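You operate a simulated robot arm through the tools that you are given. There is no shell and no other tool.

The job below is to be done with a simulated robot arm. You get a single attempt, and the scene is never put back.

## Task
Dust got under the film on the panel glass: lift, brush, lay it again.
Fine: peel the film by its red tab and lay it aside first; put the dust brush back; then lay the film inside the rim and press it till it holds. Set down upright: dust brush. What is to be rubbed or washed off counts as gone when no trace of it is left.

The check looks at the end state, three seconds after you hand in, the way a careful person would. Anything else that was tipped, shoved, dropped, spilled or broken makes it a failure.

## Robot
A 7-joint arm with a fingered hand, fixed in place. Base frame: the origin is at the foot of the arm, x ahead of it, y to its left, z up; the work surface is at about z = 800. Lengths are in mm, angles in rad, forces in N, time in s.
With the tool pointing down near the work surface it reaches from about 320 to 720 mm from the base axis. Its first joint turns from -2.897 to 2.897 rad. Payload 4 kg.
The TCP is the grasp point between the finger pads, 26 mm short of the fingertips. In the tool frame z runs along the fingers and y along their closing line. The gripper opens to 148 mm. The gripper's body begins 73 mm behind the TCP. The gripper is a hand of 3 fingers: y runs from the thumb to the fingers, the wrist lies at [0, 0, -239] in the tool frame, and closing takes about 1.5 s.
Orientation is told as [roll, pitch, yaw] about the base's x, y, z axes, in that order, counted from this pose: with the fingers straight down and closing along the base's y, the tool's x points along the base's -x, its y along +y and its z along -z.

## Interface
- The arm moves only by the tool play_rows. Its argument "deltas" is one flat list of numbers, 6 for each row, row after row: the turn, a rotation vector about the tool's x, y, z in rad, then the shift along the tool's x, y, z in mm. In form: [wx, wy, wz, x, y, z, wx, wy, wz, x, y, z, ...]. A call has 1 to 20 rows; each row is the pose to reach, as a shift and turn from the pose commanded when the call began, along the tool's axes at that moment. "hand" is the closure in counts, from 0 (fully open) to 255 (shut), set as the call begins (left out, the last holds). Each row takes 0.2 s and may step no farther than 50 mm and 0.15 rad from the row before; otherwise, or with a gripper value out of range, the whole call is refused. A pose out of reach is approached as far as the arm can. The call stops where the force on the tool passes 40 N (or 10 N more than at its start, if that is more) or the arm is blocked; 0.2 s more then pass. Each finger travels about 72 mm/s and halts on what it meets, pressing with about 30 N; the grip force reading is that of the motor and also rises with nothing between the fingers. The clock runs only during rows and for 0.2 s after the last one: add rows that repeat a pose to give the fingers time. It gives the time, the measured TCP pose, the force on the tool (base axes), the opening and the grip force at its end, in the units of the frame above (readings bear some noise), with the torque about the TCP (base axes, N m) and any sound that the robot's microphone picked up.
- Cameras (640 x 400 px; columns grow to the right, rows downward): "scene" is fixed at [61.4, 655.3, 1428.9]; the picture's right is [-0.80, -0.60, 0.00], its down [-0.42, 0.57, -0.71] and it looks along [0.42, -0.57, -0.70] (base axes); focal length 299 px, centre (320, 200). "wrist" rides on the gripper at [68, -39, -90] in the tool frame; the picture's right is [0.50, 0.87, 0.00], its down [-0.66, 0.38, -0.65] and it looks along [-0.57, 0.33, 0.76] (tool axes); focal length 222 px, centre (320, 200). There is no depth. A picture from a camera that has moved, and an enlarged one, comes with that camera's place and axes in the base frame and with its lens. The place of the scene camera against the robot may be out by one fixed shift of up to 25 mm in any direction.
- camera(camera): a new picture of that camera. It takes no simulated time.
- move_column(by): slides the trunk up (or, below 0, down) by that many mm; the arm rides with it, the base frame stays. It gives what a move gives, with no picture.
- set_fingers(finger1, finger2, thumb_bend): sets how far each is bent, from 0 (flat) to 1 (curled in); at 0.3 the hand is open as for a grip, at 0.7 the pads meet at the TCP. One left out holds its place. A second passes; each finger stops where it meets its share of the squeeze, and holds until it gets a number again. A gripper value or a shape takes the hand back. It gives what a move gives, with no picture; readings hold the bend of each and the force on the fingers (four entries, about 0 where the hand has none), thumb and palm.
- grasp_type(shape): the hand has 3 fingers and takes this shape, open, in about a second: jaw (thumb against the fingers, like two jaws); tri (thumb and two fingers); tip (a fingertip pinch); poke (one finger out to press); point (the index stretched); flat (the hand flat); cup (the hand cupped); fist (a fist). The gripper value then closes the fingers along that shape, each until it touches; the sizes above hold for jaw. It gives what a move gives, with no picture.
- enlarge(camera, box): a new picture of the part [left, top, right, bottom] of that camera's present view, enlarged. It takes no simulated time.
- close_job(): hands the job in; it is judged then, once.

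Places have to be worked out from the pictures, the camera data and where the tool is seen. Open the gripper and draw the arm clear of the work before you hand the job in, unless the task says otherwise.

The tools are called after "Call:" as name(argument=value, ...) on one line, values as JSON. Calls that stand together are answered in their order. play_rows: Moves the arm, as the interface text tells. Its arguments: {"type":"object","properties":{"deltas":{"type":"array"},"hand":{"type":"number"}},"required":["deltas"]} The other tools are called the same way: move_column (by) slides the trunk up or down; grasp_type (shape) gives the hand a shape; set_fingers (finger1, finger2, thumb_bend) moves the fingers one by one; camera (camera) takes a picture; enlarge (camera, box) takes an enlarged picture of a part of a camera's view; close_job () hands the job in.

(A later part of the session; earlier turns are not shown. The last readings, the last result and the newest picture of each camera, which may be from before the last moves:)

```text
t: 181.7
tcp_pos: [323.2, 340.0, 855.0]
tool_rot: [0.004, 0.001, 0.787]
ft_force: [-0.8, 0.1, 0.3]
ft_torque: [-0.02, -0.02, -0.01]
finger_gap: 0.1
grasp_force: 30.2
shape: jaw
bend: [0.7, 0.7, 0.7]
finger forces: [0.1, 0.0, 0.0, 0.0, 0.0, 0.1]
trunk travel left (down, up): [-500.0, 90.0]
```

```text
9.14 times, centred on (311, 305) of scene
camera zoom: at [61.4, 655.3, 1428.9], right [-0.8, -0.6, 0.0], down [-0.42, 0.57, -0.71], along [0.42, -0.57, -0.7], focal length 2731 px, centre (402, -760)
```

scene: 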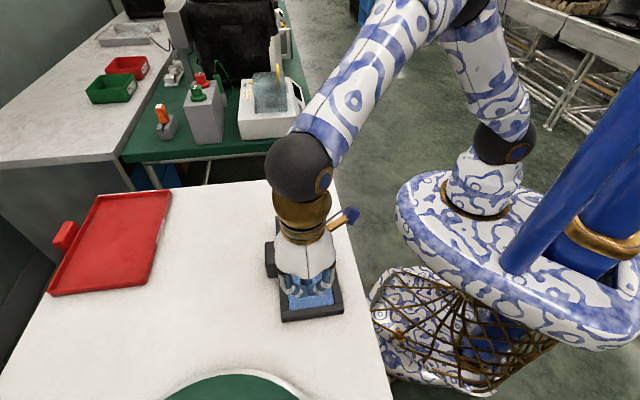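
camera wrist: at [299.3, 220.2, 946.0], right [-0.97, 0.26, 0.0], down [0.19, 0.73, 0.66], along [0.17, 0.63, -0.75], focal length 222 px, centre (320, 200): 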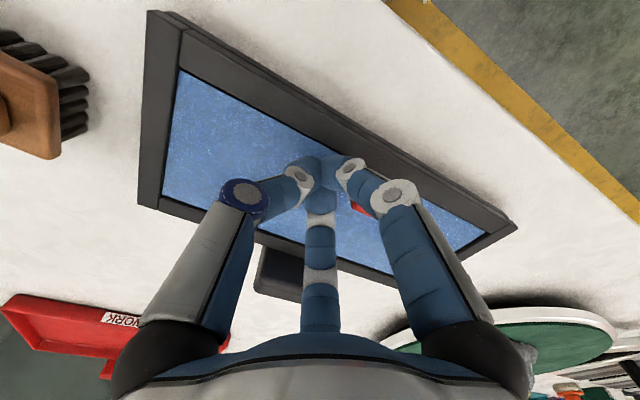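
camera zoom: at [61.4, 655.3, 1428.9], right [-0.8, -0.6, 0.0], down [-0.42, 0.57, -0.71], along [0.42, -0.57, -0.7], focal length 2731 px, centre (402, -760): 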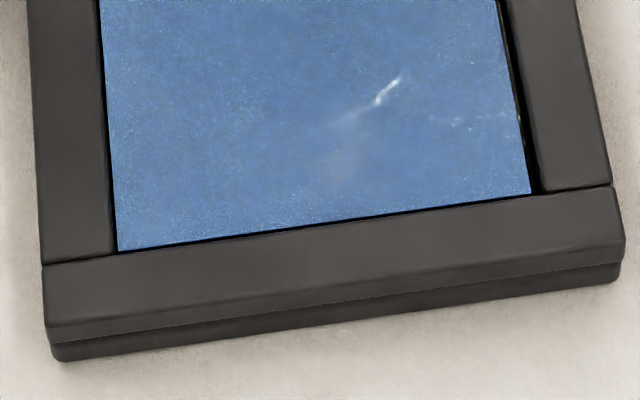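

About 6 mm of gap remains. I'll go 4 mm more, then in 0.7 mm steps while watching the film's corner.

Call:
play_rows(deltas=[0, 0, 0, 1.5, 0, 0, 0, 0, 0, 3, 0, 0, 0, 0, 0, 4, 0, 0])

Call:
enlarge(camera="wrist", box=[240, 60, 440, 230])

Call:
enlarge(camera="scene", box=[276, 285, 346, 325])

Call:
play_rows(deltas=[0, 0, 0, 0.7, 0, 0, 0, 0, 0, 1.4, 0, 0])

Call:
enlarge(camera="scene", box=[276, 285, 346, 325])

```text
t: 182.5
tcp_pos: [319.9, 336.0, 856.2]
tool_rot: [0.003, 0.0, 0.788]
ft_force: [-1.1, 0.1, 0.2]
ft_torque: [0.02, 0.01, 0.0]
finger_gap: 0.0
grasp_force: 30.5
shape: jaw
bend: [0.7, 0.7, 0.7]
finger forces: [0.2, 0.1, 0.0, 0.0, 0.0, 0.0]
trunk travel left (down, up): [-500.0, 90.0]
```

```text
2.35 times, centred on (340, 145) of wrist
camera zoom: at [300.5, 261.0, 945.7], right [-0.97, 0.26, 0.0], down [0.2, 0.73, 0.65], along [0.17, 0.63, -0.76], focal length 523 px, centre (273, 329)
```

zoom: 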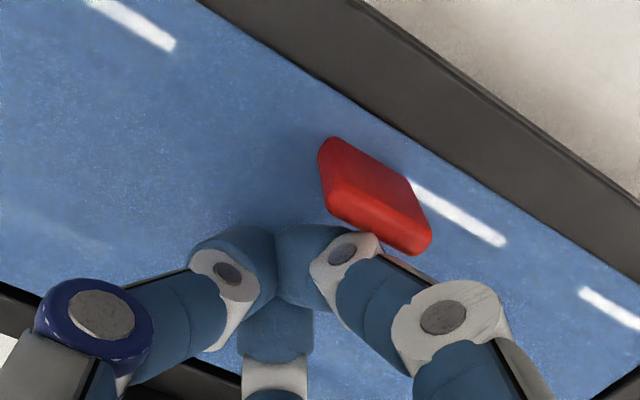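

```text
9.14 times, centred on (311, 305) of scene
camera zoom: at [61.4, 655.3, 1428.9], right [-0.8, -0.6, 0.0], down [-0.42, 0.57, -0.71], along [0.42, -0.57, -0.7], focal length 2731 px, centre (402, -760)
```

zoom: 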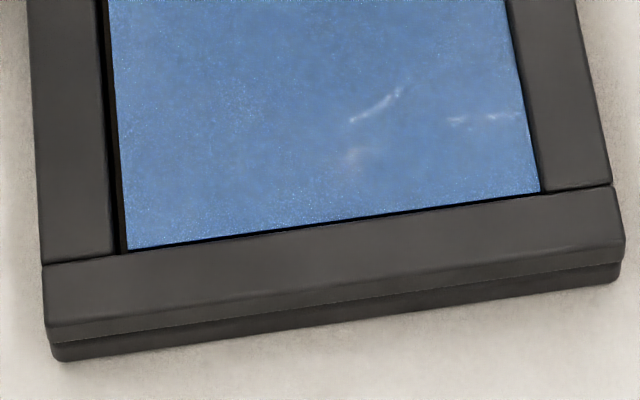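

```text
t: 183.1
tcp_pos: [320.5, 335.3, 855.8]
tool_rot: [0.003, 0.002, 0.787]
ft_force: [0.9, 0.9, 0.5]
ft_torque: [0.02, -0.03, -0.01]
finger_gap: 0.0
grasp_force: 29.8
shape: jaw
bend: [0.7, 0.7, 0.7]
finger forces: [0.4, 0.0, 0.1, 0.0, 0.0, 0.1]
trunk travel left (down, up): [-500.0, 90.0]
```

```text
9.14 times, centred on (311, 305) of scene
camera zoom: at [61.4, 655.3, 1428.9], right [-0.8, -0.6, 0.0], down [-0.42, 0.57, -0.71], along [0.42, -0.57, -0.7], focal length 2731 px, centre (402, -760)
```

zoom: 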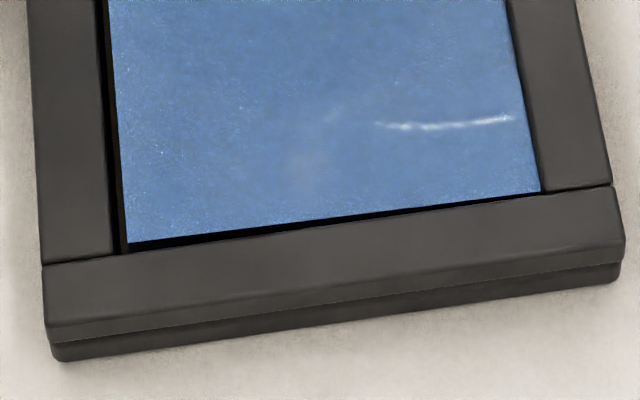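

I overshot slightly: the film is now near the base-side rim and a touch rotated. A further 0.5 mm should square its edge against that rim; the press sequence then drifts it back toward centre, as it did when it took hold.

Call:
play_rows(deltas=[0, 0, 0, 0.3, 0, 0, 0, 0, 0, 0.6, 0, 0])

Call:
enlarge(camera="scene", box=[276, 285, 346, 325])

Call:
enlarge(camera="scene", box=[275, 205, 335, 245])

Call:
enlarge(camera="wrist", box=[240, 0, 440, 230])

```text
t: 183.7
tcp_pos: [319.7, 335.2, 856.1]
tool_rot: [0.003, 0.002, 0.788]
ft_force: [-0.5, 0.8, -0.3]
ft_torque: [0.01, 0.0, 0.0]
finger_gap: 0.0
grasp_force: 30.0
shape: jaw
bend: [0.7, 0.7, 0.7]
finger forces: [0.1, 0.0, 0.1, 0.1, 0.1, 0.0]
trunk travel left (down, up): [-500.0, 90.0]
```

```text
9.14 times, centred on (311, 305) of scene
camera zoom: at [61.4, 655.3, 1428.9], right [-0.8, -0.6, 0.0], down [-0.42, 0.57, -0.71], along [0.42, -0.57, -0.7], focal length 2731 px, centre (402, -760)
```

zoom: 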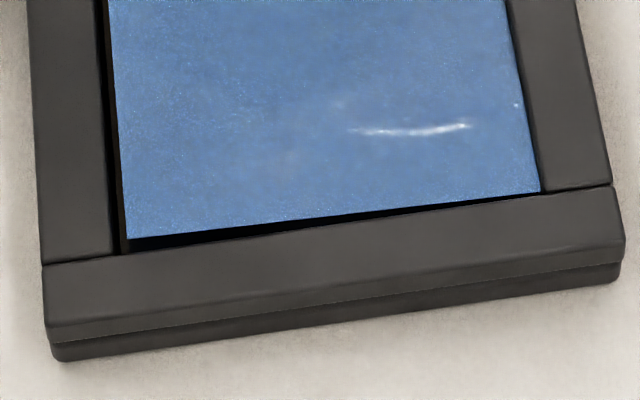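

```text
10.00 times, centred on (305, 225) of scene
camera zoom: at [61.4, 655.3, 1428.9], right [-0.8, -0.6, 0.0], down [-0.42, 0.57, -0.71], along [0.42, -0.57, -0.7], focal length 2987 px, centre (470, -50)
```

zoom: 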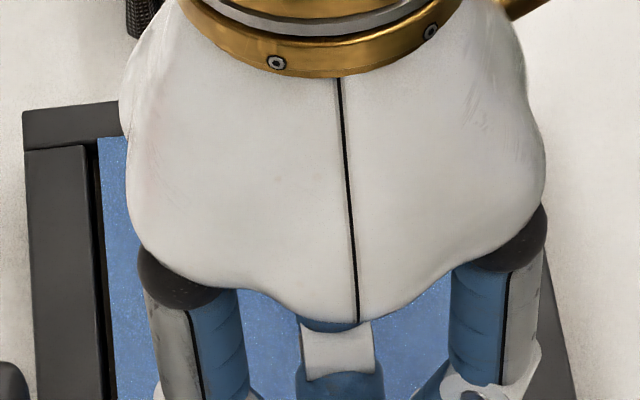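

```text
1.74 times, centred on (340, 115) of wrist
camera zoom: at [299.3, 260.1, 945.8], right [-0.97, 0.26, 0.0], down [0.2, 0.73, 0.65], along [0.17, 0.63, -0.76], focal length 386 px, centre (285, 348)
```

zoom: 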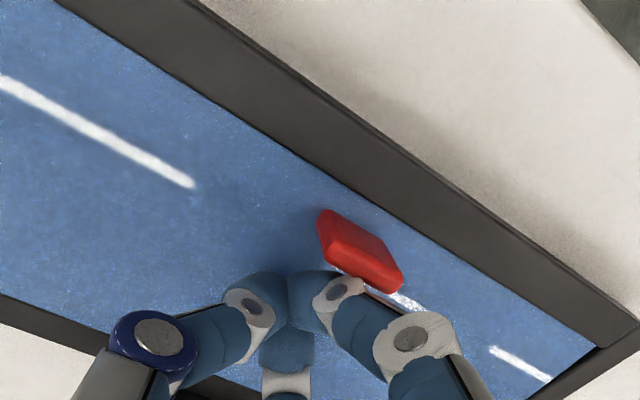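

The push at the tab's top is tipping the film up on its far side, because its base-side edge is against the rim. I'll retreat slowly to let it lie back down.

Call:
play_rows(deltas=[0, 0, 0, -0.5, 0, 0, 0, 0, 0, -1, 0, 0, 0, 0, 0, -1.5, 0, 0, 0, 0, 0, -2, 0, 0, 0, 0, 0, -3, 0, 0, 0, 0, 0, -5, 0, 0])

Call:
enlarge(camera="scene", box=[276, 285, 346, 325])

Call:
enlarge(camera="wrist", box=[240, 0, 440, 230])

```text
t: 185.1
tcp_pos: [322.7, 338.7, 854.7]
tool_rot: [0.004, 0.001, 0.787]
ft_force: [0.4, -0.4, -0.2]
ft_torque: [0.03, 0.03, 0.0]
finger_gap: 0.0
grasp_force: 30.0
shape: jaw
bend: [0.7, 0.7, 0.7]
finger forces: [0.1, 0.0, 0.0, 0.0, 0.0, 0.0]
trunk travel left (down, up): [-500.0, 90.0]
```

```text
9.14 times, centred on (311, 305) of scene
camera zoom: at [61.4, 655.3, 1428.9], right [-0.8, -0.6, 0.0], down [-0.42, 0.57, -0.71], along [0.42, -0.57, -0.7], focal length 2731 px, centre (402, -760)
```

zoom: 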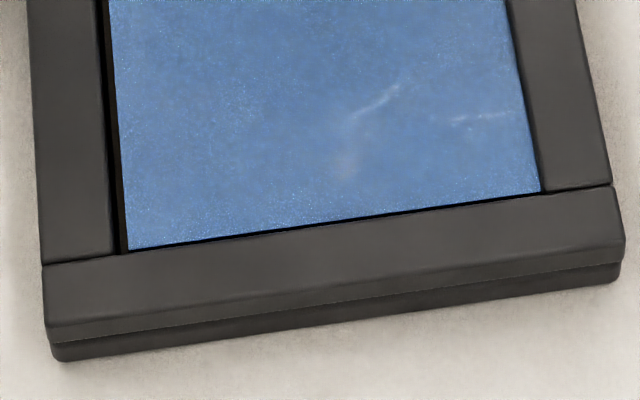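

```text
1.74 times, centred on (340, 115) of wrist
camera zoom: at [302.7, 263.4, 945.6], right [-0.97, 0.26, 0.0], down [0.2, 0.73, 0.65], along [0.17, 0.63, -0.76], focal length 386 px, centre (285, 348)
```

zoom: 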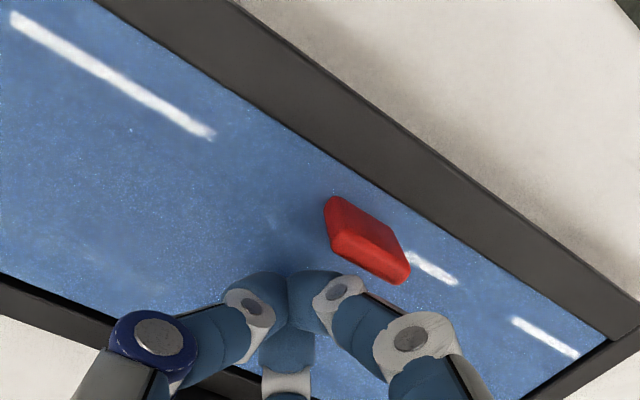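

The film lies flat again, now correct lengthwise and in heading, about 1.5 mm toward the base side. I'll press the middle moderately and drag it toward the far side by fingertip friction.

Call:
play_rows(deltas=[0, 0, 0, 0, 0, -6, 0, 0, 0, -6, 5, -8, 0, 0, 0, -11.2, 9.5, -6, 0, 0, 0, -11.2, 9.5, 0, 0, 0, 0, -11.2, 9.5, 3, 0, 0, 0, -11.2, 9.5, 5, 0, 0, 0, -11.2, 9.5, 6, 0, 0, 0, -11.2, 9.5, 6.5, 0, 0, 0, -11.2, 9.5, 6.5])

Call:
enlarge(camera="scene", box=[276, 285, 346, 325])

```text
t: 187.1
tcp_pos: [325.0, 353.3, 849.7]
tool_rot: [0.003, 0.001, 0.787]
ft_force: [0.4, 0.4, 0.6]
ft_torque: [0.03, 0.02, 0.02]
finger_gap: 0.0
grasp_force: 30.0
shape: jaw
bend: [0.7, 0.7, 0.7]
finger forces: [0.0, 0.0, 0.0, 0.0, 0.0, 0.0]
trunk travel left (down, up): [-500.0, 90.0]
```

```text
9.14 times, centred on (311, 305) of scene
camera zoom: at [61.4, 655.3, 1428.9], right [-0.8, -0.6, 0.0], down [-0.42, 0.57, -0.71], along [0.42, -0.57, -0.7], focal length 2731 px, centre (402, -760)
```

zoom: 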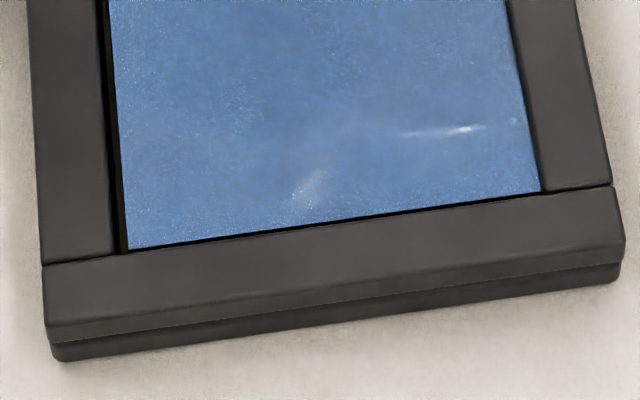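

Not yet in contact. I'll go down to a light press and drag 2 mm toward the far side.

Call:
play_rows(deltas=[0, 0, 0, 0, 0, 0.7, 0, 0, 0, 0, 0, 1.4, 0, 0, 0, 0, 0, 2, 0, 0, 0, -0.5, 0, 2, 0, 0, 0, -1, 0, 2, 0, 0, 0, -1.5, 0, 2, 0, 0, 0, -2, 0, 2])

Call:
enlarge(camera="scene", box=[276, 285, 346, 325])

```text
t: 188.7
tcp_pos: [324.4, 354.8, 848.8]
tool_rot: [0.003, -0.002, 0.787]
ft_force: [-3.4, -1.2, 33.9]
ft_torque: [-0.09, 0.09, -0.01]
finger_gap: 0.3
grasp_force: 30.2
shape: jaw
bend: [0.7, 0.7, 0.7]
finger forces: [0.1, 0.0, 0.1, 0.0, 0.0, 0.1]
trunk travel left (down, up): [-500.0, 90.0]
```

```text
9.14 times, centred on (311, 305) of scene
camera zoom: at [61.4, 655.3, 1428.9], right [-0.8, -0.6, 0.0], down [-0.42, 0.57, -0.71], along [0.42, -0.57, -0.7], focal length 2731 px, centre (402, -760)
```

zoom: 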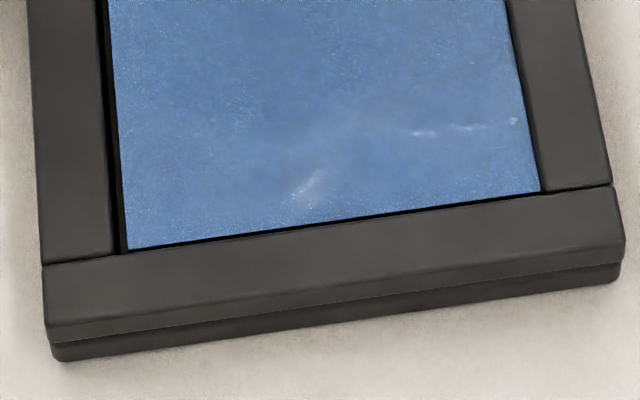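

34 N now, and the film hasn't slid yet. I'll drag another 2.5 mm at slightly less load.

Call:
play_rows(deltas=[0, 0, 0, -0.5, 0, -0.5, 0, 0, 0, -1, 0, -0.7, 0, 0, 0, -1.5, 0, -0.7, 0, 0, 0, -2, 0, -0.7, 0, 0, 0, -2.5, 0, -0.7])

Call:
enlarge(camera="scene", box=[276, 285, 346, 325])

```text
t: 189.9
tcp_pos: [327.1, 355.5, 848.4]
tool_rot: [0.003, -0.001, 0.787]
ft_force: [-5.5, -6.3, 28.8]
ft_torque: [-0.29, 0.09, -0.02]
finger_gap: 0.0
grasp_force: 30.5
shape: jaw
bend: [0.7, 0.7, 0.7]
finger forces: [0.1, 0.0, 0.1, 0.1, 0.1, 0.1]
trunk travel left (down, up): [-500.0, 90.0]
```

```text
9.14 times, centred on (311, 305) of scene
camera zoom: at [61.4, 655.3, 1428.9], right [-0.8, -0.6, 0.0], down [-0.42, 0.57, -0.71], along [0.42, -0.57, -0.7], focal length 2731 px, centre (402, -760)
```

zoom: 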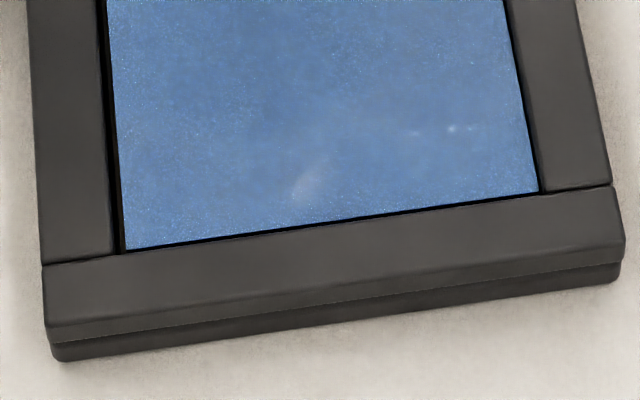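

It's following now (about 0.4 mm). I'll continue dragging 3 mm more.

Call:
play_rows(deltas=[0, 0, 0, -0.6, 0, 0, 0, 0, 0, -1.2, 0, 0, 0, 0, 0, -1.8, 0, 0, 0, 0, 0, -2.4, 0, 0, 0, 0, 0, -3, 0, 0])

Call:
enlarge(camera="scene", box=[276, 285, 346, 325])

```text
t: 191.1
tcp_pos: [329.2, 357.6, 850.2]
tool_rot: [0.003, 0.0, 0.787]
ft_force: [-4.8, -3.9, 19.5]
ft_torque: [-0.09, 0.14, 0.01]
finger_gap: 0.0
grasp_force: 30.2
shape: jaw
bend: [0.7, 0.7, 0.7]
finger forces: [0.0, 0.1, 0.0, 0.1, 0.1, 0.0]
trunk travel left (down, up): [-500.0, 90.0]
```

```text
9.14 times, centred on (311, 305) of scene
camera zoom: at [61.4, 655.3, 1428.9], right [-0.8, -0.6, 0.0], down [-0.42, 0.57, -0.71], along [0.42, -0.57, -0.7], focal length 2731 px, centre (402, -760)
```

zoom: 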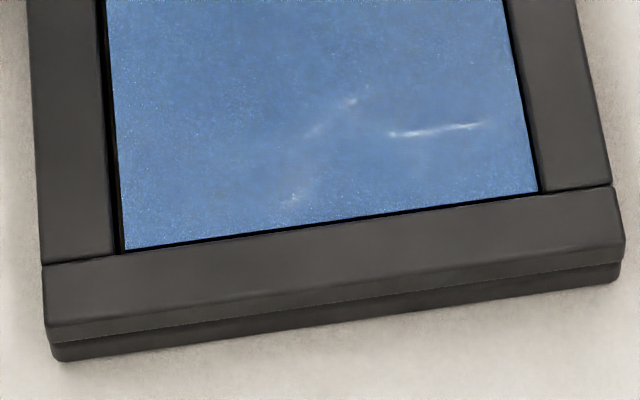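

The film is close to where it was before it took hold last time. I'll now repeat that press sequence, starting with the -s end.

Call:
play_rows(deltas=[0, 0, 0, 0, 0, -5, 0, 0, 0, 0, 0, -12, 0, 0, 0, 2, -30, -12, 0, 0, 0, 4, -60, -12, 0, 0, 0, 6.7, -88, -12, 0, 0, 0, 6.7, -88, -5, 0, 0, 0, 6.7, -88, -2, 0, 0, 0, 6.7, -88, -0.5, 0, 0, 0, 6.7, -88, 0.5, 0, 0, 0, 6.7, -88, 0.5, 0, 0, 0, 6.7, -88, 0.5])

Call:
play_rows(deltas=[0, 0, 0, 0, 0, 0.5, 0, 0, 0, 0, 0, 1, 0, 0, 0, 0, 0, 1, 0, 0, 0, 0, 0, 1])

```text
t: 193.5
tcp_pos: [387.5, 291.4, 848.6]
tool_rot: [0.005, -0.003, 0.788]
ft_force: [2.2, 1.6, 36.2]
ft_torque: [-0.02, -0.11, 0.01]
finger_gap: 0.0
grasp_force: 30.3
shape: jaw
bend: [0.7, 0.7, 0.7]
finger forces: [0.0, 0.0, 0.1, 0.0, 0.0, 0.0]
trunk travel left (down, up): [-500.0, 90.0]
```

```text
t: 194.1
tcp_pos: [386.5, 292.9, 849.4]
tool_rot: [0.003, -0.008, 0.784]
ft_force: [-3.3, -3.6, 25.6]
ft_torque: [-0.16, 0.11, -0.04]
finger_gap: 0.0
grasp_force: 29.8
shape: jaw
bend: [0.7, 0.7, 0.7]
finger forces: [0.1, 0.0, 0.1, 0.0, 0.0, 0.0]
trunk travel left (down, up): [-500.0, 90.0]
stopped in row 2: the force on the tool passed its limit at 48 N (the readings are from after the stop); the commanded pose is now the measured one
```

48 N reached at the -s end. Next is the spot 45 mm along.

Call:
play_rows(deltas=[0, 0, 0, 0, 0, -4, 0, 0, 0, 0, 0, -10, 0, 0, 0, 0, 22, -10, 0, 0, 0, 0, 45, -10, 0, 0, 0, 0, 45, -4, 0, 0, 0, 0, 45, -1.5, 0, 0, 0, 0, 45, -0.5, 0, 0, 0, 0, 45, 0.3, 0, 0, 0, 0, 45, 0.8, 0, 0, 0, 0, 45, 0.8])

Call:
enlarge(camera="scene", box=[276, 285, 346, 325])

```text
t: 196.3
tcp_pos: [355.2, 324.1, 850.1]
tool_rot: [0.003, -0.008, 0.787]
ft_force: [-4.6, -3.4, 24.6]
ft_torque: [-0.16, 0.13, 0.02]
finger_gap: 0.1
grasp_force: 30.0
shape: jaw
bend: [0.7, 0.7, 0.7]
finger forces: [0.1, 0.0, 0.0, 0.1, 0.0, 0.0]
trunk travel left (down, up): [-500.0, 90.0]
stopped in row 10: the force on the tool passed its limit at 42 N (the readings are from after the stop); the commanded pose is now the measured one
```

```text
9.14 times, centred on (311, 305) of scene
camera zoom: at [61.4, 655.3, 1428.9], right [-0.8, -0.6, 0.0], down [-0.42, 0.57, -0.71], along [0.42, -0.57, -0.7], focal length 2731 px, centre (402, -760)
```

zoom: 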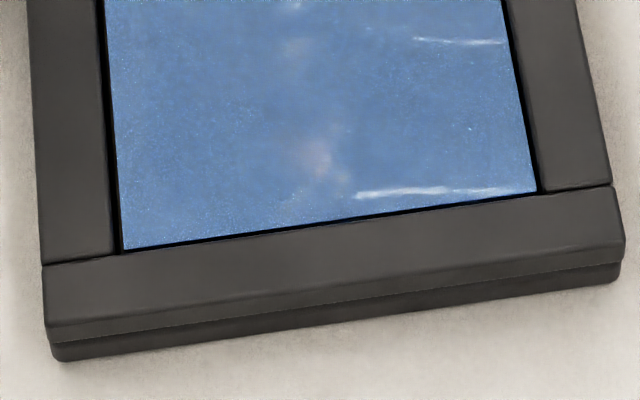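

The film has drifted to within about 0.4 mm of the held position. Now the far-side middle spot, where it took hold before.

Call:
play_rows(deltas=[0, 0, 0, 0, 0, -4, 0, 0, 0, 0, 0, -12, 0, 0, 0, -8, 22, -12, 0, 0, 0, -15, 44.4, -12, 0, 0, 0, -15, 44.4, -6, 0, 0, 0, -15, 44.4, -3, 0, 0, 0, -15, 44.4, -1, 0, 0, 0, -15, 44.4, 0, 0, 0, 0, -15, 44.4, 0.6, 0, 0, 0, -15, 44.4, 0.6, 0, 0, 0, -15, 44.4, 0.6])

Call:
play_rows(deltas=[0, 0, 0, 0, 0, -4, 0, 0, 0, 0, 0, -12, 0, 0, 0, 0, 0, -12])

Call:
enlarge(camera="scene", box=[276, 285, 346, 325])

```text
t: 198.8
tcp_pos: [334.8, 365.7, 849.8]
tool_rot: [0.003, -0.011, 0.788]
ft_force: [1.9, 0.8, 35.9]
ft_torque: [-0.11, -0.11, 0.03]
finger_gap: 0.1
grasp_force: 29.6
shape: jaw
bend: [0.7, 0.7, 0.7]
finger forces: [0.1, 0.0, 0.0, 0.0, 0.1, 0.0]
trunk travel left (down, up): [-500.0, 90.0]
```

```text
t: 199.6
tcp_pos: [335.4, 367.9, 859.4]
tool_rot: [0.003, -0.007, 0.787]
ft_force: [0.9, -0.7, -0.4]
ft_torque: [0.03, 0.0, 0.01]
finger_gap: 0.0
grasp_force: 30.2
shape: jaw
bend: [0.7, 0.7, 0.7]
finger forces: [0.0, 0.1, 0.1, 0.0, 0.0, 0.1]
trunk travel left (down, up): [-500.0, 90.0]
```

```text
9.14 times, centred on (311, 305) of scene
camera zoom: at [61.4, 655.3, 1428.9], right [-0.8, -0.6, 0.0], down [-0.42, 0.57, -0.71], along [0.42, -0.57, -0.7], focal length 2731 px, centre (402, -760)
```

zoom: 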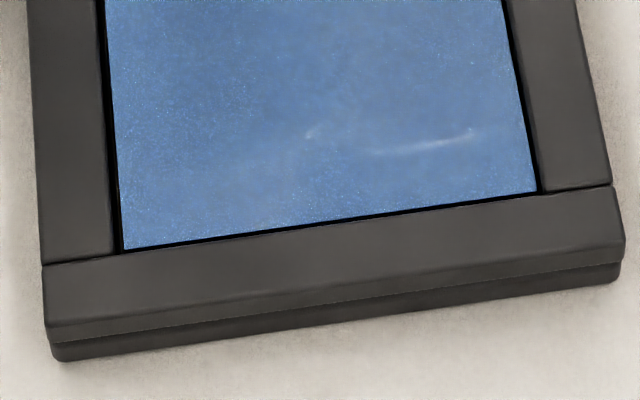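

No sound there this time. The earlier snap actually came during the move to the +45 mm spot, so I'll press that one now, gradually and firmly.

Call:
play_rows(deltas=[0, 0, 0, 10, 22, 0, 0, 0, 0, 20.9, 44.2, 0, 0, 0, 0, 20.9, 44.2, 5, 0, 0, 0, 20.9, 44.2, 8, 0, 0, 0, 20.9, 44.2, 9.5, 0, 0, 0, 20.9, 44.2, 10.5, 0, 0, 0, 20.9, 44.2, 11.3, 0, 0, 0, 20.9, 44.2, 11.3])

Call:
play_rows(deltas=[0, 0, 0, 0, 0, 0.7, 0, 0, 0, 0, 0, 1.4, 0, 0, 0, 0, 0, 1.4, 0, 0, 0, 0, 0, 1.4])

```text
t: 201.3
tcp_pos: [290.1, 382.6, 848.6]
tool_rot: [0.005, -0.01, 0.787]
ft_force: [1.0, 1.1, 22.7]
ft_torque: [0.03, -0.01, 0.03]
finger_gap: 0.0
grasp_force: 30.1
shape: jaw
bend: [0.7, 0.7, 0.7]
finger forces: [0.0, 0.1, 0.0, 0.1, 0.1, 0.1]
trunk travel left (down, up): [-500.0, 90.0]
```

```text
t: 202.1
tcp_pos: [289.0, 382.9, 849.3]
tool_rot: [0.004, -0.013, 0.785]
ft_force: [-2.2, -4.0, 21.0]
ft_torque: [-0.19, 0.07, -0.01]
finger_gap: 0.0
grasp_force: 30.6
shape: jaw
bend: [0.7, 0.7, 0.7]
finger forces: [0.0, 0.1, 0.0, 0.0, 0.0, 0.0]
trunk travel left (down, up): [-500.0, 90.0]
stopped in row 3: the force on the tool passed its limit at 41 N (the readings are from after the stop); the commanded pose is now the measured one
```

41 N there, no sound. Next is the +s end.

Call:
play_rows(deltas=[0, 0, 0, 0, 0, -4, 0, 0, 0, 0, 0, -10, 0, 0, 0, 0, 22, -10, 0, 0, 0, 0, 42, -10, 0, 0, 0, 0, 42, -4, 0, 0, 0, 0, 42, -1.5, 0, 0, 0, 0, 42, 0, 0, 0, 0, 0, 42, 0.8, 0, 0, 0, 0, 42, 1.2, 0, 0, 0, 0, 42, 1.2])

Call:
enlarge(camera="scene", box=[276, 285, 346, 325])

```text
t: 204.3
tcp_pos: [261.2, 414.1, 849.5]
tool_rot: [0.004, -0.013, 0.787]
ft_force: [4.8, 2.6, 37.7]
ft_torque: [-0.07, -0.14, 0.04]
finger_gap: 0.0
grasp_force: 29.6
shape: jaw
bend: [0.7, 0.7, 0.7]
finger forces: [0.1, 0.0, 0.1, 0.0, 0.0, 0.0]
trunk travel left (down, up): [-500.0, 90.0]
```

```text
9.14 times, centred on (311, 305) of scene
camera zoom: at [61.4, 655.3, 1428.9], right [-0.8, -0.6, 0.0], down [-0.42, 0.57, -0.71], along [0.42, -0.57, -0.7], focal length 2731 px, centre (402, -760)
```

zoom: 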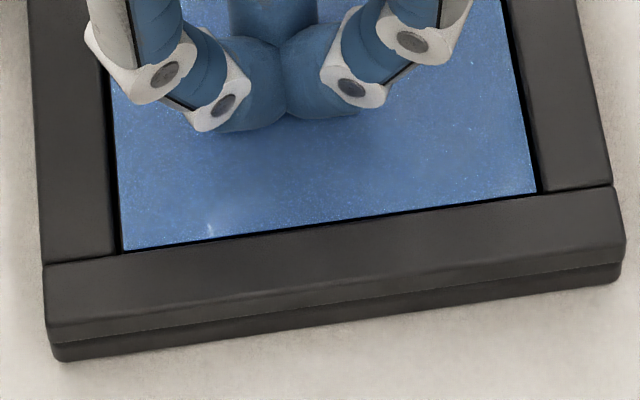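

No new sound, though the film hasn't moved through the last presses despite side loads, so it may already be held. I'll lift away carefully and compare all four corners with the view from when it was held.

Call:
play_rows(deltas=[0, 0, 0, 0, 0, -1, 0, 0, 0, 0, 0, -2.5, 0, 0, 0, 0, 0, -6, 0, 0, 0, 0, 0, -20, 0, 0, 0, 0, 0, -50, 0, 0, 0, 0, 20, -80, 0, 0, 0, 0, 40, -110])

Call:
play_rows(deltas=[0, 0, 0, -20, -20, -10, 0, 0, 0, -45, -48, -20, 0, 0, 0, -72, -78, -30, 0, 0, 0, -100, -110, -30, 0, 0, 0, -128, -140, -30, 0, 0, 0, -150, -164, -30])

Call:
enlarge(camera="scene", box=[276, 285, 346, 325])

Call:
enlarge(camera="scene", box=[275, 205, 335, 245])

Call:
enlarge(camera="scene", box=[280, 240, 340, 290])

```text
t: 205.9
tcp_pos: [232.8, 444.0, 958.4]
tool_rot: [0.003, -0.009, 0.786]
ft_force: [0.5, -0.8, -0.2]
ft_torque: [-0.01, 0.04, -0.01]
finger_gap: 0.1
grasp_force: 29.9
shape: jaw
bend: [0.7, 0.7, 0.7]
finger forces: [0.1, 0.1, 0.0, 0.1, 0.0, 0.1]
trunk travel left (down, up): [-500.0, 90.0]
```

```text
t: 207.3
tcp_pos: [454.4, 431.2, 986.5]
tool_rot: [0.005, -0.007, 0.788]
ft_force: [0.6, -0.5, 0.7]
ft_torque: [-0.04, 0.0, 0.0]
finger_gap: 0.0
grasp_force: 30.0
shape: jaw
bend: [0.7, 0.7, 0.7]
finger forces: [0.0, 0.1, 0.1, 0.0, 0.1, 0.0]
trunk travel left (down, up): [-500.0, 90.0]
```

```text
9.14 times, centred on (311, 305) of scene
camera zoom: at [61.4, 655.3, 1428.9], right [-0.8, -0.6, 0.0], down [-0.42, 0.57, -0.71], along [0.42, -0.57, -0.7], focal length 2731 px, centre (402, -760)
```

zoom: 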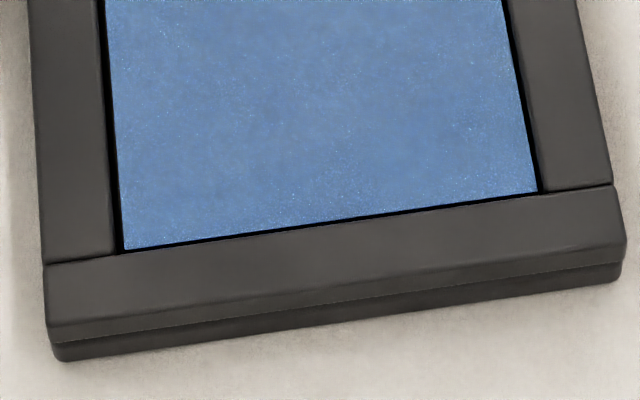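

```text
10.00 times, centred on (305, 225) of scene
camera zoom: at [61.4, 655.3, 1428.9], right [-0.8, -0.6, 0.0], down [-0.42, 0.57, -0.71], along [0.42, -0.57, -0.7], focal length 2987 px, centre (470, -50)
```

zoom: 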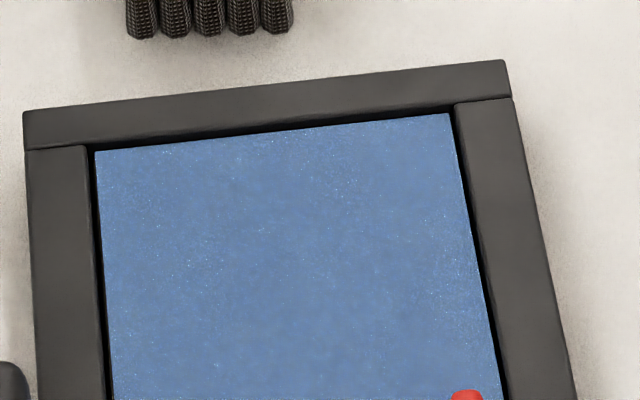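

```text
8.00 times, centred on (310, 265) of scene
camera zoom: at [61.4, 655.3, 1428.9], right [-0.8, -0.6, 0.0], down [-0.42, 0.57, -0.71], along [0.42, -0.57, -0.7], focal length 2389 px, centre (400, -320)
```

zoom: 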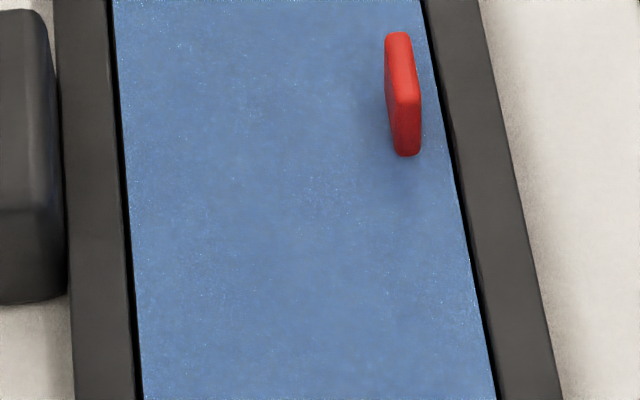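

All four corners match the earlier held position to a fraction of a millimetre. To tell whether it's truly bonded, I'll do one very light nudge on the tab (≤1 N), checking for any film movement.

Call:
play_rows(deltas=[0.001, 0.002, 0, 30, 13, 0, 0.002, 0.004, 0, 65, 28, 0, 0.003, 0.006, 0, 100, 43, 0, 0.004, 0.007, 0, 135, 58, 20, 0.004, 0.007, 0, 165, 71, 45, 0.004, 0.007, 0, 190.5, 81.8, 70, 0.004, 0.007, 0, 190.5, 81.8, 96, 0.004, 0.007, 0, 190.5, 81.8, 96])

Call:
enlarge(camera="scene", box=[276, 285, 346, 325])

```text
t: 209.1
tcp_pos: [260.9, 353.2, 891.2]
tool_rot: [-0.001, -0.001, 0.788]
ft_force: [1.5, 0.3, 0.0]
ft_torque: [-0.04, 0.03, 0.01]
finger_gap: 0.3
grasp_force: 30.4
shape: jaw
bend: [0.7, 0.7, 0.7]
finger forces: [0.1, 0.1, 0.0, 0.0, 0.0, 0.0]
trunk travel left (down, up): [-500.0, 90.0]
```

```text
9.14 times, centred on (311, 305) of scene
camera zoom: at [61.4, 655.3, 1428.9], right [-0.8, -0.6, 0.0], down [-0.42, 0.57, -0.71], along [0.42, -0.57, -0.7], focal length 2731 px, centre (402, -760)
```

zoom: 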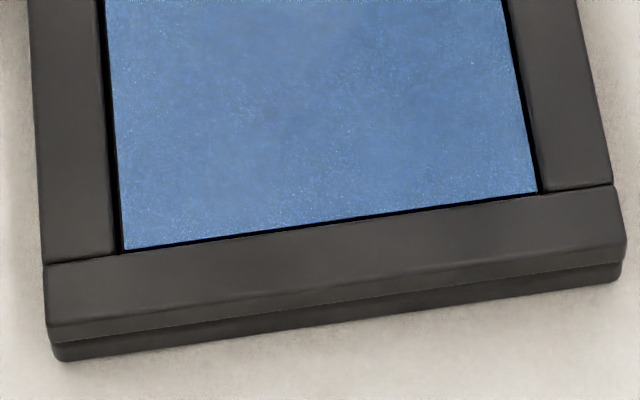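

I'll lower to z≈858 and approach to about 2 mm short of where contact came last time.

Call:
play_rows(deltas=[0, 0, 0, 0, 0, 14, 0, 0, 0, 0, 0, 26, 0, 0, 0, 0, 0, 33, 0, 0, 0, 0, -3, 33, 0, 0, 0, 0, -6, 33, 0, 0, 0, 0, -9, 33])

Call:
enlarge(camera="wrist", box=[200, 80, 360, 220])

```text
t: 210.5
tcp_pos: [267.9, 349.4, 858.1]
tool_rot: [0.001, -0.002, 0.789]
ft_force: [0.1, -1.6, -0.4]
ft_torque: [0.03, -0.01, -0.01]
finger_gap: 0.1
grasp_force: 29.6
shape: jaw
bend: [0.7, 0.7, 0.7]
finger forces: [0.1, 0.0, 0.0, 0.0, 0.0, 0.1]
trunk travel left (down, up): [-500.0, 90.0]
```

```text
2.86 times, centred on (280, 150) of wrist
camera zoom: at [247.7, 273.3, 948.2], right [-0.97, 0.26, 0.0], down [0.19, 0.73, 0.65], along [0.17, 0.63, -0.76], focal length 635 px, centre (434, 343)
```

zoom: 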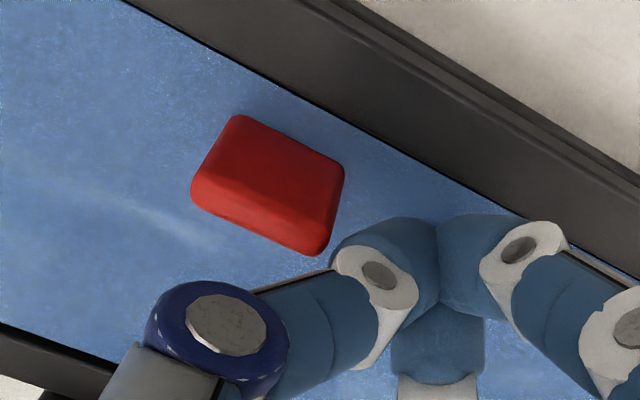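

By comparison with the earlier view, contact should come after about 3.8 mm. I'll advance 3 mm and then 0.4 mm at a time with film checks.

Call:
play_rows(deltas=[0, 0, 0, 0.5, -1, 0, 0, 0, 0, 1, -2, 0, 0, 0, 0, 1, -3, 0])

Call:
enlarge(camera="wrist", box=[200, 80, 360, 220])

Call:
play_rows(deltas=[0, 0, 0, 0, -0.2, 0, 0, 0, 0, 0, -0.4, 0])

Call:
enlarge(camera="scene", box=[276, 285, 346, 325])

Call:
play_rows(deltas=[0, 0, 0, 0, -0.2, 0, 0, 0, 0, 0, -0.4, 0])

Call:
enlarge(camera="scene", box=[276, 285, 346, 325])

```text
t: 211.3
tcp_pos: [270.6, 345.0, 857.6]
tool_rot: [0.001, -0.001, 0.786]
ft_force: [0.0, -0.4, 0.7]
ft_torque: [0.04, 0.03, -0.02]
finger_gap: 0.2
grasp_force: 30.0
shape: jaw
bend: [0.7, 0.7, 0.7]
finger forces: [0.1, 0.1, 0.0, 0.0, 0.1, 0.0]
trunk travel left (down, up): [-500.0, 90.0]
```

```text
2.86 times, centred on (280, 150) of wrist
camera zoom: at [249.4, 270.6, 947.9], right [-0.97, 0.26, 0.0], down [0.19, 0.73, 0.65], along [0.17, 0.63, -0.76], focal length 635 px, centre (434, 343)
```

zoom: 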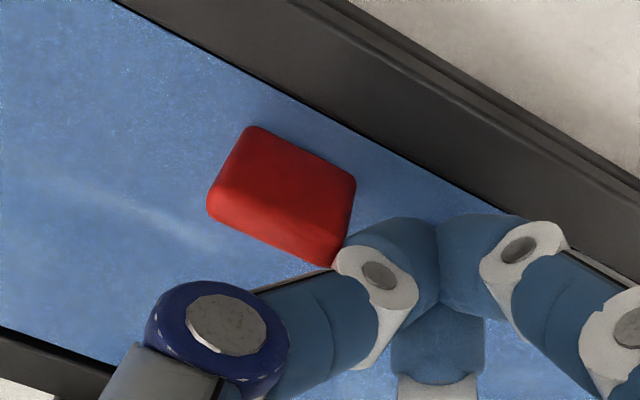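

```text
t: 211.9
tcp_pos: [269.4, 345.9, 858.4]
tool_rot: [-0.002, -0.001, 0.788]
ft_force: [0.1, 0.6, -0.6]
ft_torque: [0.01, -0.02, 0.0]
finger_gap: 0.1
grasp_force: 29.5
shape: jaw
bend: [0.7, 0.7, 0.7]
finger forces: [0.0, 0.0, 0.0, 0.0, 0.0, 0.0]
trunk travel left (down, up): [-500.0, 90.0]
```

```text
9.14 times, centred on (311, 305) of scene
camera zoom: at [61.4, 655.3, 1428.9], right [-0.8, -0.6, 0.0], down [-0.42, 0.57, -0.71], along [0.42, -0.57, -0.7], focal length 2731 px, centre (402, -760)
```

zoom: 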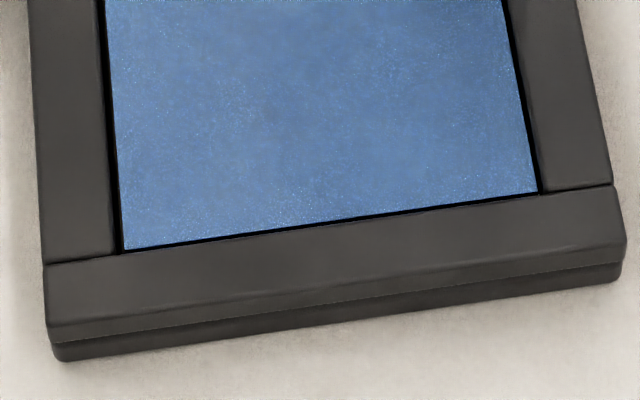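

```text
t: 212.5
tcp_pos: [270.7, 344.9, 858.9]
tool_rot: [-0.001, -0.001, 0.789]
ft_force: [-0.5, -0.2, 0.9]
ft_torque: [0.03, -0.01, 0.01]
finger_gap: 0.4
grasp_force: 29.9
shape: jaw
bend: [0.7, 0.7, 0.7]
finger forces: [0.1, 0.0, 0.1, 0.0, 0.1, 0.1]
trunk travel left (down, up): [-500.0, 90.0]
```

```text
9.14 times, centred on (311, 305) of scene
camera zoom: at [61.4, 655.3, 1428.9], right [-0.8, -0.6, 0.0], down [-0.42, 0.57, -0.71], along [0.42, -0.57, -0.7], focal length 2731 px, centre (402, -760)
```

zoom: 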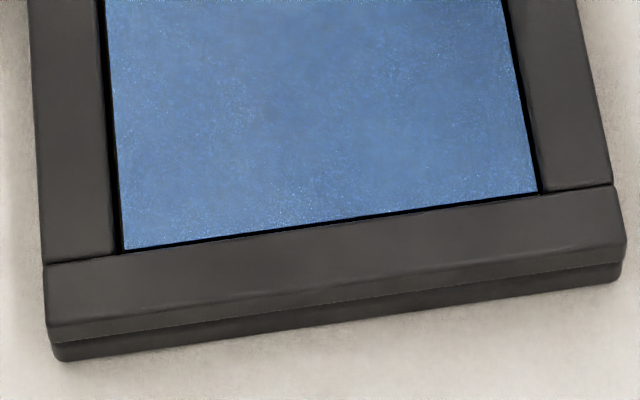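

Unchanged so far, and now right at the contact point. Next are 0.3 mm steps with repeated readings.

Call:
play_rows(deltas=[0, 0, 0, 0, -0.15, 0, 0, 0, 0, 0, -0.3, 0])

Call:
play_rows(deltas=[0, 0, 0, 0, -0.15, 0, 0, 0, 0, 0, -0.3, 0])

Call:
play_rows(deltas=[0, 0, 0, 0, 0, 0, 0, 0, 0, 0, 0, 0])

Call:
enlarge(camera="scene", box=[276, 285, 346, 325])

Call:
enlarge(camera="wrist", box=[200, 80, 360, 220])

```text
t: 213.1
tcp_pos: [269.5, 344.9, 857.4]
tool_rot: [0.001, -0.003, 0.789]
ft_force: [0.6, -0.1, 0.7]
ft_torque: [-0.02, 0.01, -0.01]
finger_gap: 0.1
grasp_force: 30.2
shape: jaw
bend: [0.7, 0.7, 0.7]
finger forces: [0.0, 0.0, 0.0, 0.1, 0.1, 0.1]
trunk travel left (down, up): [-500.0, 90.0]
```

```text
t: 213.7
tcp_pos: [270.5, 344.9, 857.5]
tool_rot: [0.0, -0.002, 0.787]
ft_force: [0.1, -0.4, 0.1]
ft_torque: [0.0, 0.0, 0.04]
finger_gap: 0.0
grasp_force: 30.4
shape: jaw
bend: [0.7, 0.7, 0.7]
finger forces: [0.0, 0.1, 0.0, 0.0, 0.0, 0.0]
trunk travel left (down, up): [-500.0, 90.0]
```

```text
t: 214.3
tcp_pos: [269.9, 344.6, 856.8]
tool_rot: [0.0, -0.003, 0.789]
ft_force: [0.9, 0.6, -0.5]
ft_torque: [-0.01, 0.0, 0.0]
finger_gap: 0.1
grasp_force: 30.6
shape: jaw
bend: [0.7, 0.7, 0.7]
finger forces: [0.0, 0.0, 0.0, 0.0, 0.1, 0.0]
trunk travel left (down, up): [-500.0, 90.0]
```

```text
9.14 times, centred on (311, 305) of scene
camera zoom: at [61.4, 655.3, 1428.9], right [-0.8, -0.6, 0.0], down [-0.42, 0.57, -0.71], along [0.42, -0.57, -0.7], focal length 2731 px, centre (402, -760)
```

zoom: 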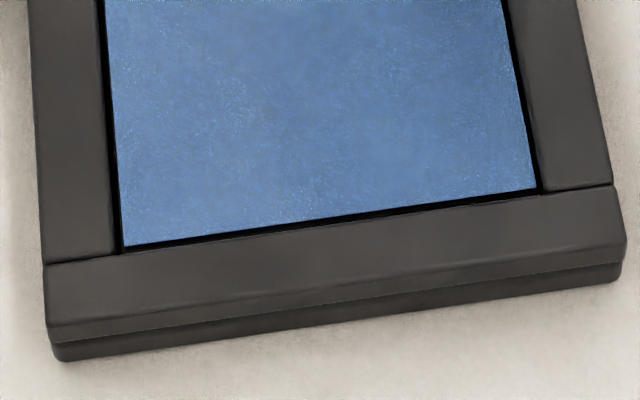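

```text
2.86 times, centred on (280, 150) of wrist
camera zoom: at [250.6, 269.2, 947.5], right [-0.97, 0.26, 0.0], down [0.19, 0.73, 0.65], along [0.17, 0.63, -0.76], focal length 635 px, centre (434, 343)
```

zoom: 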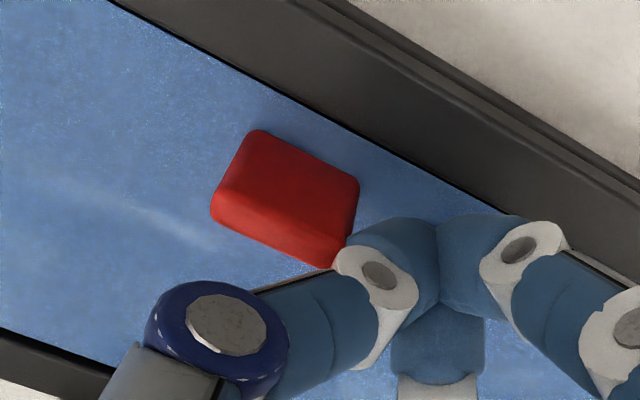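

The film slid 0.6 mm with no resistance, so it isn't bonded now. My recent presses at the right pose were all short, so I'll go to the centre, bring the film back +s by friction, and hold one long, steady press at about 33 N.

Call:
play_rows(deltas=[0, 0, 0, 0, 3, 0, 0, 0, 0, 0, 6, -12, 0, 0, 0, 0, 6, -32, 0, 0, 0, -18, -12, -38, 0, 0, 0, -37.9, -33, -38, 0, 0, 0, -37.9, -33, -20, 0, 0, 0, -37.9, -33, -4, 0, 0, 0, -37.9, -33, 3])

Call:
play_rows(deltas=[0, 0, 0, 0, 0, 2, 0, 0, 0, 0, 0, 4, 0, 0, 0, 0, 0, 5, 0, 0, 0, 0, 0, 6, 0, 0, 0, 0, 0, 6.5])

```text
t: 216.1
tcp_pos: [321.4, 347.5, 855.1]
tool_rot: [0.001, -0.002, 0.789]
ft_force: [-0.1, 0.1, 0.1]
ft_torque: [-0.01, -0.03, 0.0]
finger_gap: 0.0
grasp_force: 30.4
shape: jaw
bend: [0.7, 0.7, 0.7]
finger forces: [0.0, 0.0, 0.0, 0.1, 0.0, 0.1]
trunk travel left (down, up): [-500.0, 90.0]
```

```text
t: 217.3
tcp_pos: [320.9, 347.5, 850.7]
tool_rot: [-0.001, -0.003, 0.786]
ft_force: [1.0, -0.5, 15.7]
ft_torque: [-0.07, -0.03, -0.04]
finger_gap: 0.0
grasp_force: 30.3
shape: jaw
bend: [0.7, 0.7, 0.7]
finger forces: [0.1, 0.0, 0.0, 0.0, 0.1, 0.0]
trunk travel left (down, up): [-500.0, 90.0]
```

15.7 N now. I'll add load and drag +3 mm in y to bring the film back lengthwise.

Call:
play_rows(deltas=[0, 0, 0, 0, 0, 0.5, 0, 0, 0, 0, 0, 0.9, 0, 0, 0, 0, 0.6, 0.9, 0, 0, 0, 0, 1.2, 0.9, 0, 0, 0, 0, 1.8, 0.9, 0, 0, 0, 0, 2.4, 0.9, 0, 0, 0, 0, 3, 0.9])

Call:
enlarge(camera="scene", box=[276, 285, 346, 325])

```text
t: 218.2
tcp_pos: [320.6, 349.3, 849.4]
tool_rot: [-0.002, -0.007, 0.787]
ft_force: [-1.7, -4.5, 22.5]
ft_torque: [-0.13, 0.05, 0.0]
finger_gap: 0.0
grasp_force: 30.2
shape: jaw
bend: [0.7, 0.7, 0.7]
finger forces: [0.0, 0.0, 0.0, 0.0, 0.0, 0.0]
trunk travel left (down, up): [-500.0, 90.0]
stopped in row 4: the force on the tool passed its limit at 41 N (the readings are from after the stop); the commanded pose is now the measured one
```

```text
9.14 times, centred on (311, 305) of scene
camera zoom: at [61.4, 655.3, 1428.9], right [-0.8, -0.6, 0.0], down [-0.42, 0.57, -0.71], along [0.42, -0.57, -0.7], focal length 2731 px, centre (402, -760)
```

zoom: 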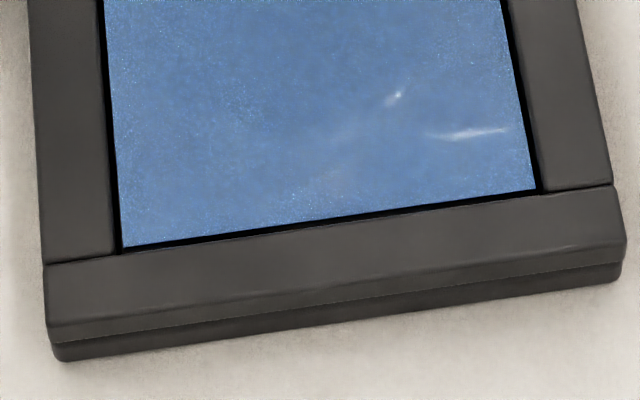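

The force creeps up while holding, which is why it trips. With the command now at the measured pose, I'll hold still here for about 2 s at ~20 N and listen.

Call:
play_rows(deltas=[0, 0, 0, 0, 0, 0, 0, 0, 0, 0, 0, 0, 0, 0, 0, 0, 0, 0, 0, 0, 0, 0, 0, 0, 0, 0, 0, 0, 0, 0, 0, 0, 0, 0, 0, 0, 0, 0, 0, 0, 0, 0, 0, 0, 0, 0, 0, 0, 0, 0, 0, 0, 0, 0, 0, 0, 0, 0, 0, 0])

Call:
enlarge(camera="scene", box=[276, 285, 346, 325])

```text
t: 220.4
tcp_pos: [320.3, 348.9, 849.4]
tool_rot: [0.001, -0.006, 0.788]
ft_force: [1.3, -2.0, 37.2]
ft_torque: [-0.12, -0.08, 0.01]
finger_gap: 0.0
grasp_force: 30.0
shape: jaw
bend: [0.7, 0.7, 0.7]
finger forces: [0.0, 0.1, 0.1, 0.0, 0.0, 0.0]
trunk travel left (down, up): [-500.0, 90.0]
```

```text
9.14 times, centred on (311, 305) of scene
camera zoom: at [61.4, 655.3, 1428.9], right [-0.8, -0.6, 0.0], down [-0.42, 0.57, -0.71], along [0.42, -0.57, -0.7], focal length 2731 px, centre (402, -760)
```

zoom: 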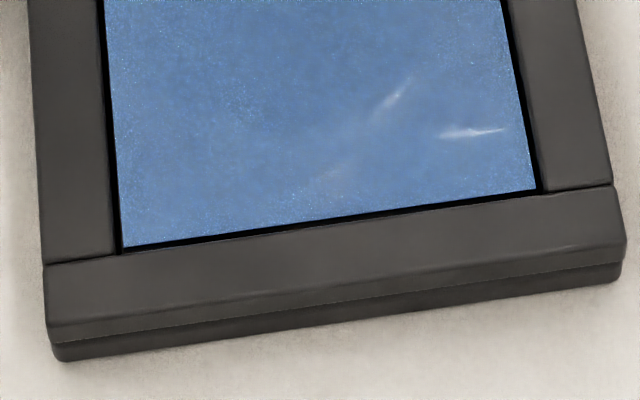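

Two seconds at up to 37 N in the middle gave nothing. All my recent presses were on the centre and far side, so I'll press along the base-side half too, starting at 45 mm toward -s.

Call:
play_rows(deltas=[0, 0, 0, 0, 0, -4, 0, 0, 0, 0, 0, -12, 0, 0, 0, 8, -22, -14, 0, 0, 0, 22, -46, -14, 0, 0, 0, 22, -46, -7, 0, 0, 0, 22, -46, -3, 0, 0, 0, 22, -46, -1.5, 0, 0, 0, 22, -46, -0.8, 0, 0, 0, 22, -46, -0.4, 0, 0, 0, 22, -46, -0.4, 0, 0, 0, 22, -46, -0.4, 0, 0, 0, 22, -46, -0.4, 0, 0, 0, 22, -46, -0.4])

Call:
play_rows(deltas=[0, 0, 0, 0, 0, -4, 0, 0, 0, 0, 0, -10, 0, 0, 0, 0, -20, -10, 0, 0, 0, 0, -38, -10, 0, 0, 0, 0, -38, -4, 0, 0, 0, 0, -38, -1.5, 0, 0, 0, 0, -38, -0.5, 0, 0, 0, 0, -38, 0, 0, 0, 0, 0, -38, 0, 0, 0, 0, 0, -38, 0, 0, 0, 0, 0, -38, 0, 0, 0, 0, 0, -38, 0])

Call:
enlarge(camera="scene", box=[276, 285, 346, 325])

```text
t: 223.2
tcp_pos: [336.7, 300.5, 848.5]
tool_rot: [0.0, -0.008, 0.788]
ft_force: [-2.8, 1.2, 25.1]
ft_torque: [-0.02, 0.07, -0.01]
finger_gap: 0.0
grasp_force: 29.9
shape: jaw
bend: [0.7, 0.7, 0.7]
finger forces: [0.1, 0.0, 0.0, 0.0, 0.0, 0.0]
trunk travel left (down, up): [-500.0, 90.0]
```

```text
t: 225.8
tcp_pos: [365.7, 274.6, 849.3]
tool_rot: [0.0, -0.008, 0.786]
ft_force: [2.2, 1.6, 24.6]
ft_torque: [0.02, -0.07, 0.03]
finger_gap: 0.0
grasp_force: 29.8
shape: jaw
bend: [0.7, 0.7, 0.7]
finger forces: [0.0, 0.1, 0.0, 0.0, 0.0, 0.0]
trunk travel left (down, up): [-500.0, 90.0]
```

```text
9.14 times, centred on (311, 305) of scene
camera zoom: at [61.4, 655.3, 1428.9], right [-0.8, -0.6, 0.0], down [-0.42, 0.57, -0.71], along [0.42, -0.57, -0.7], focal length 2731 px, centre (402, -760)
```

zoom: 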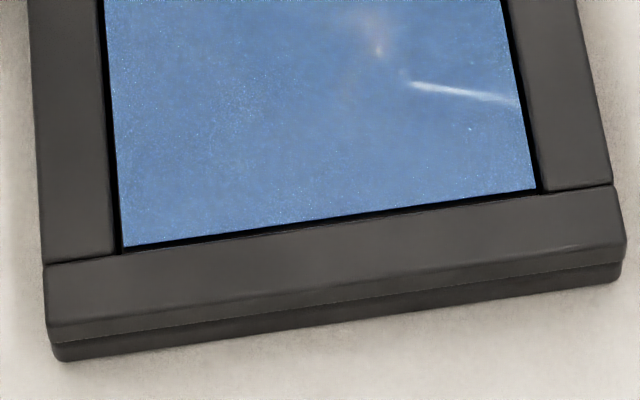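

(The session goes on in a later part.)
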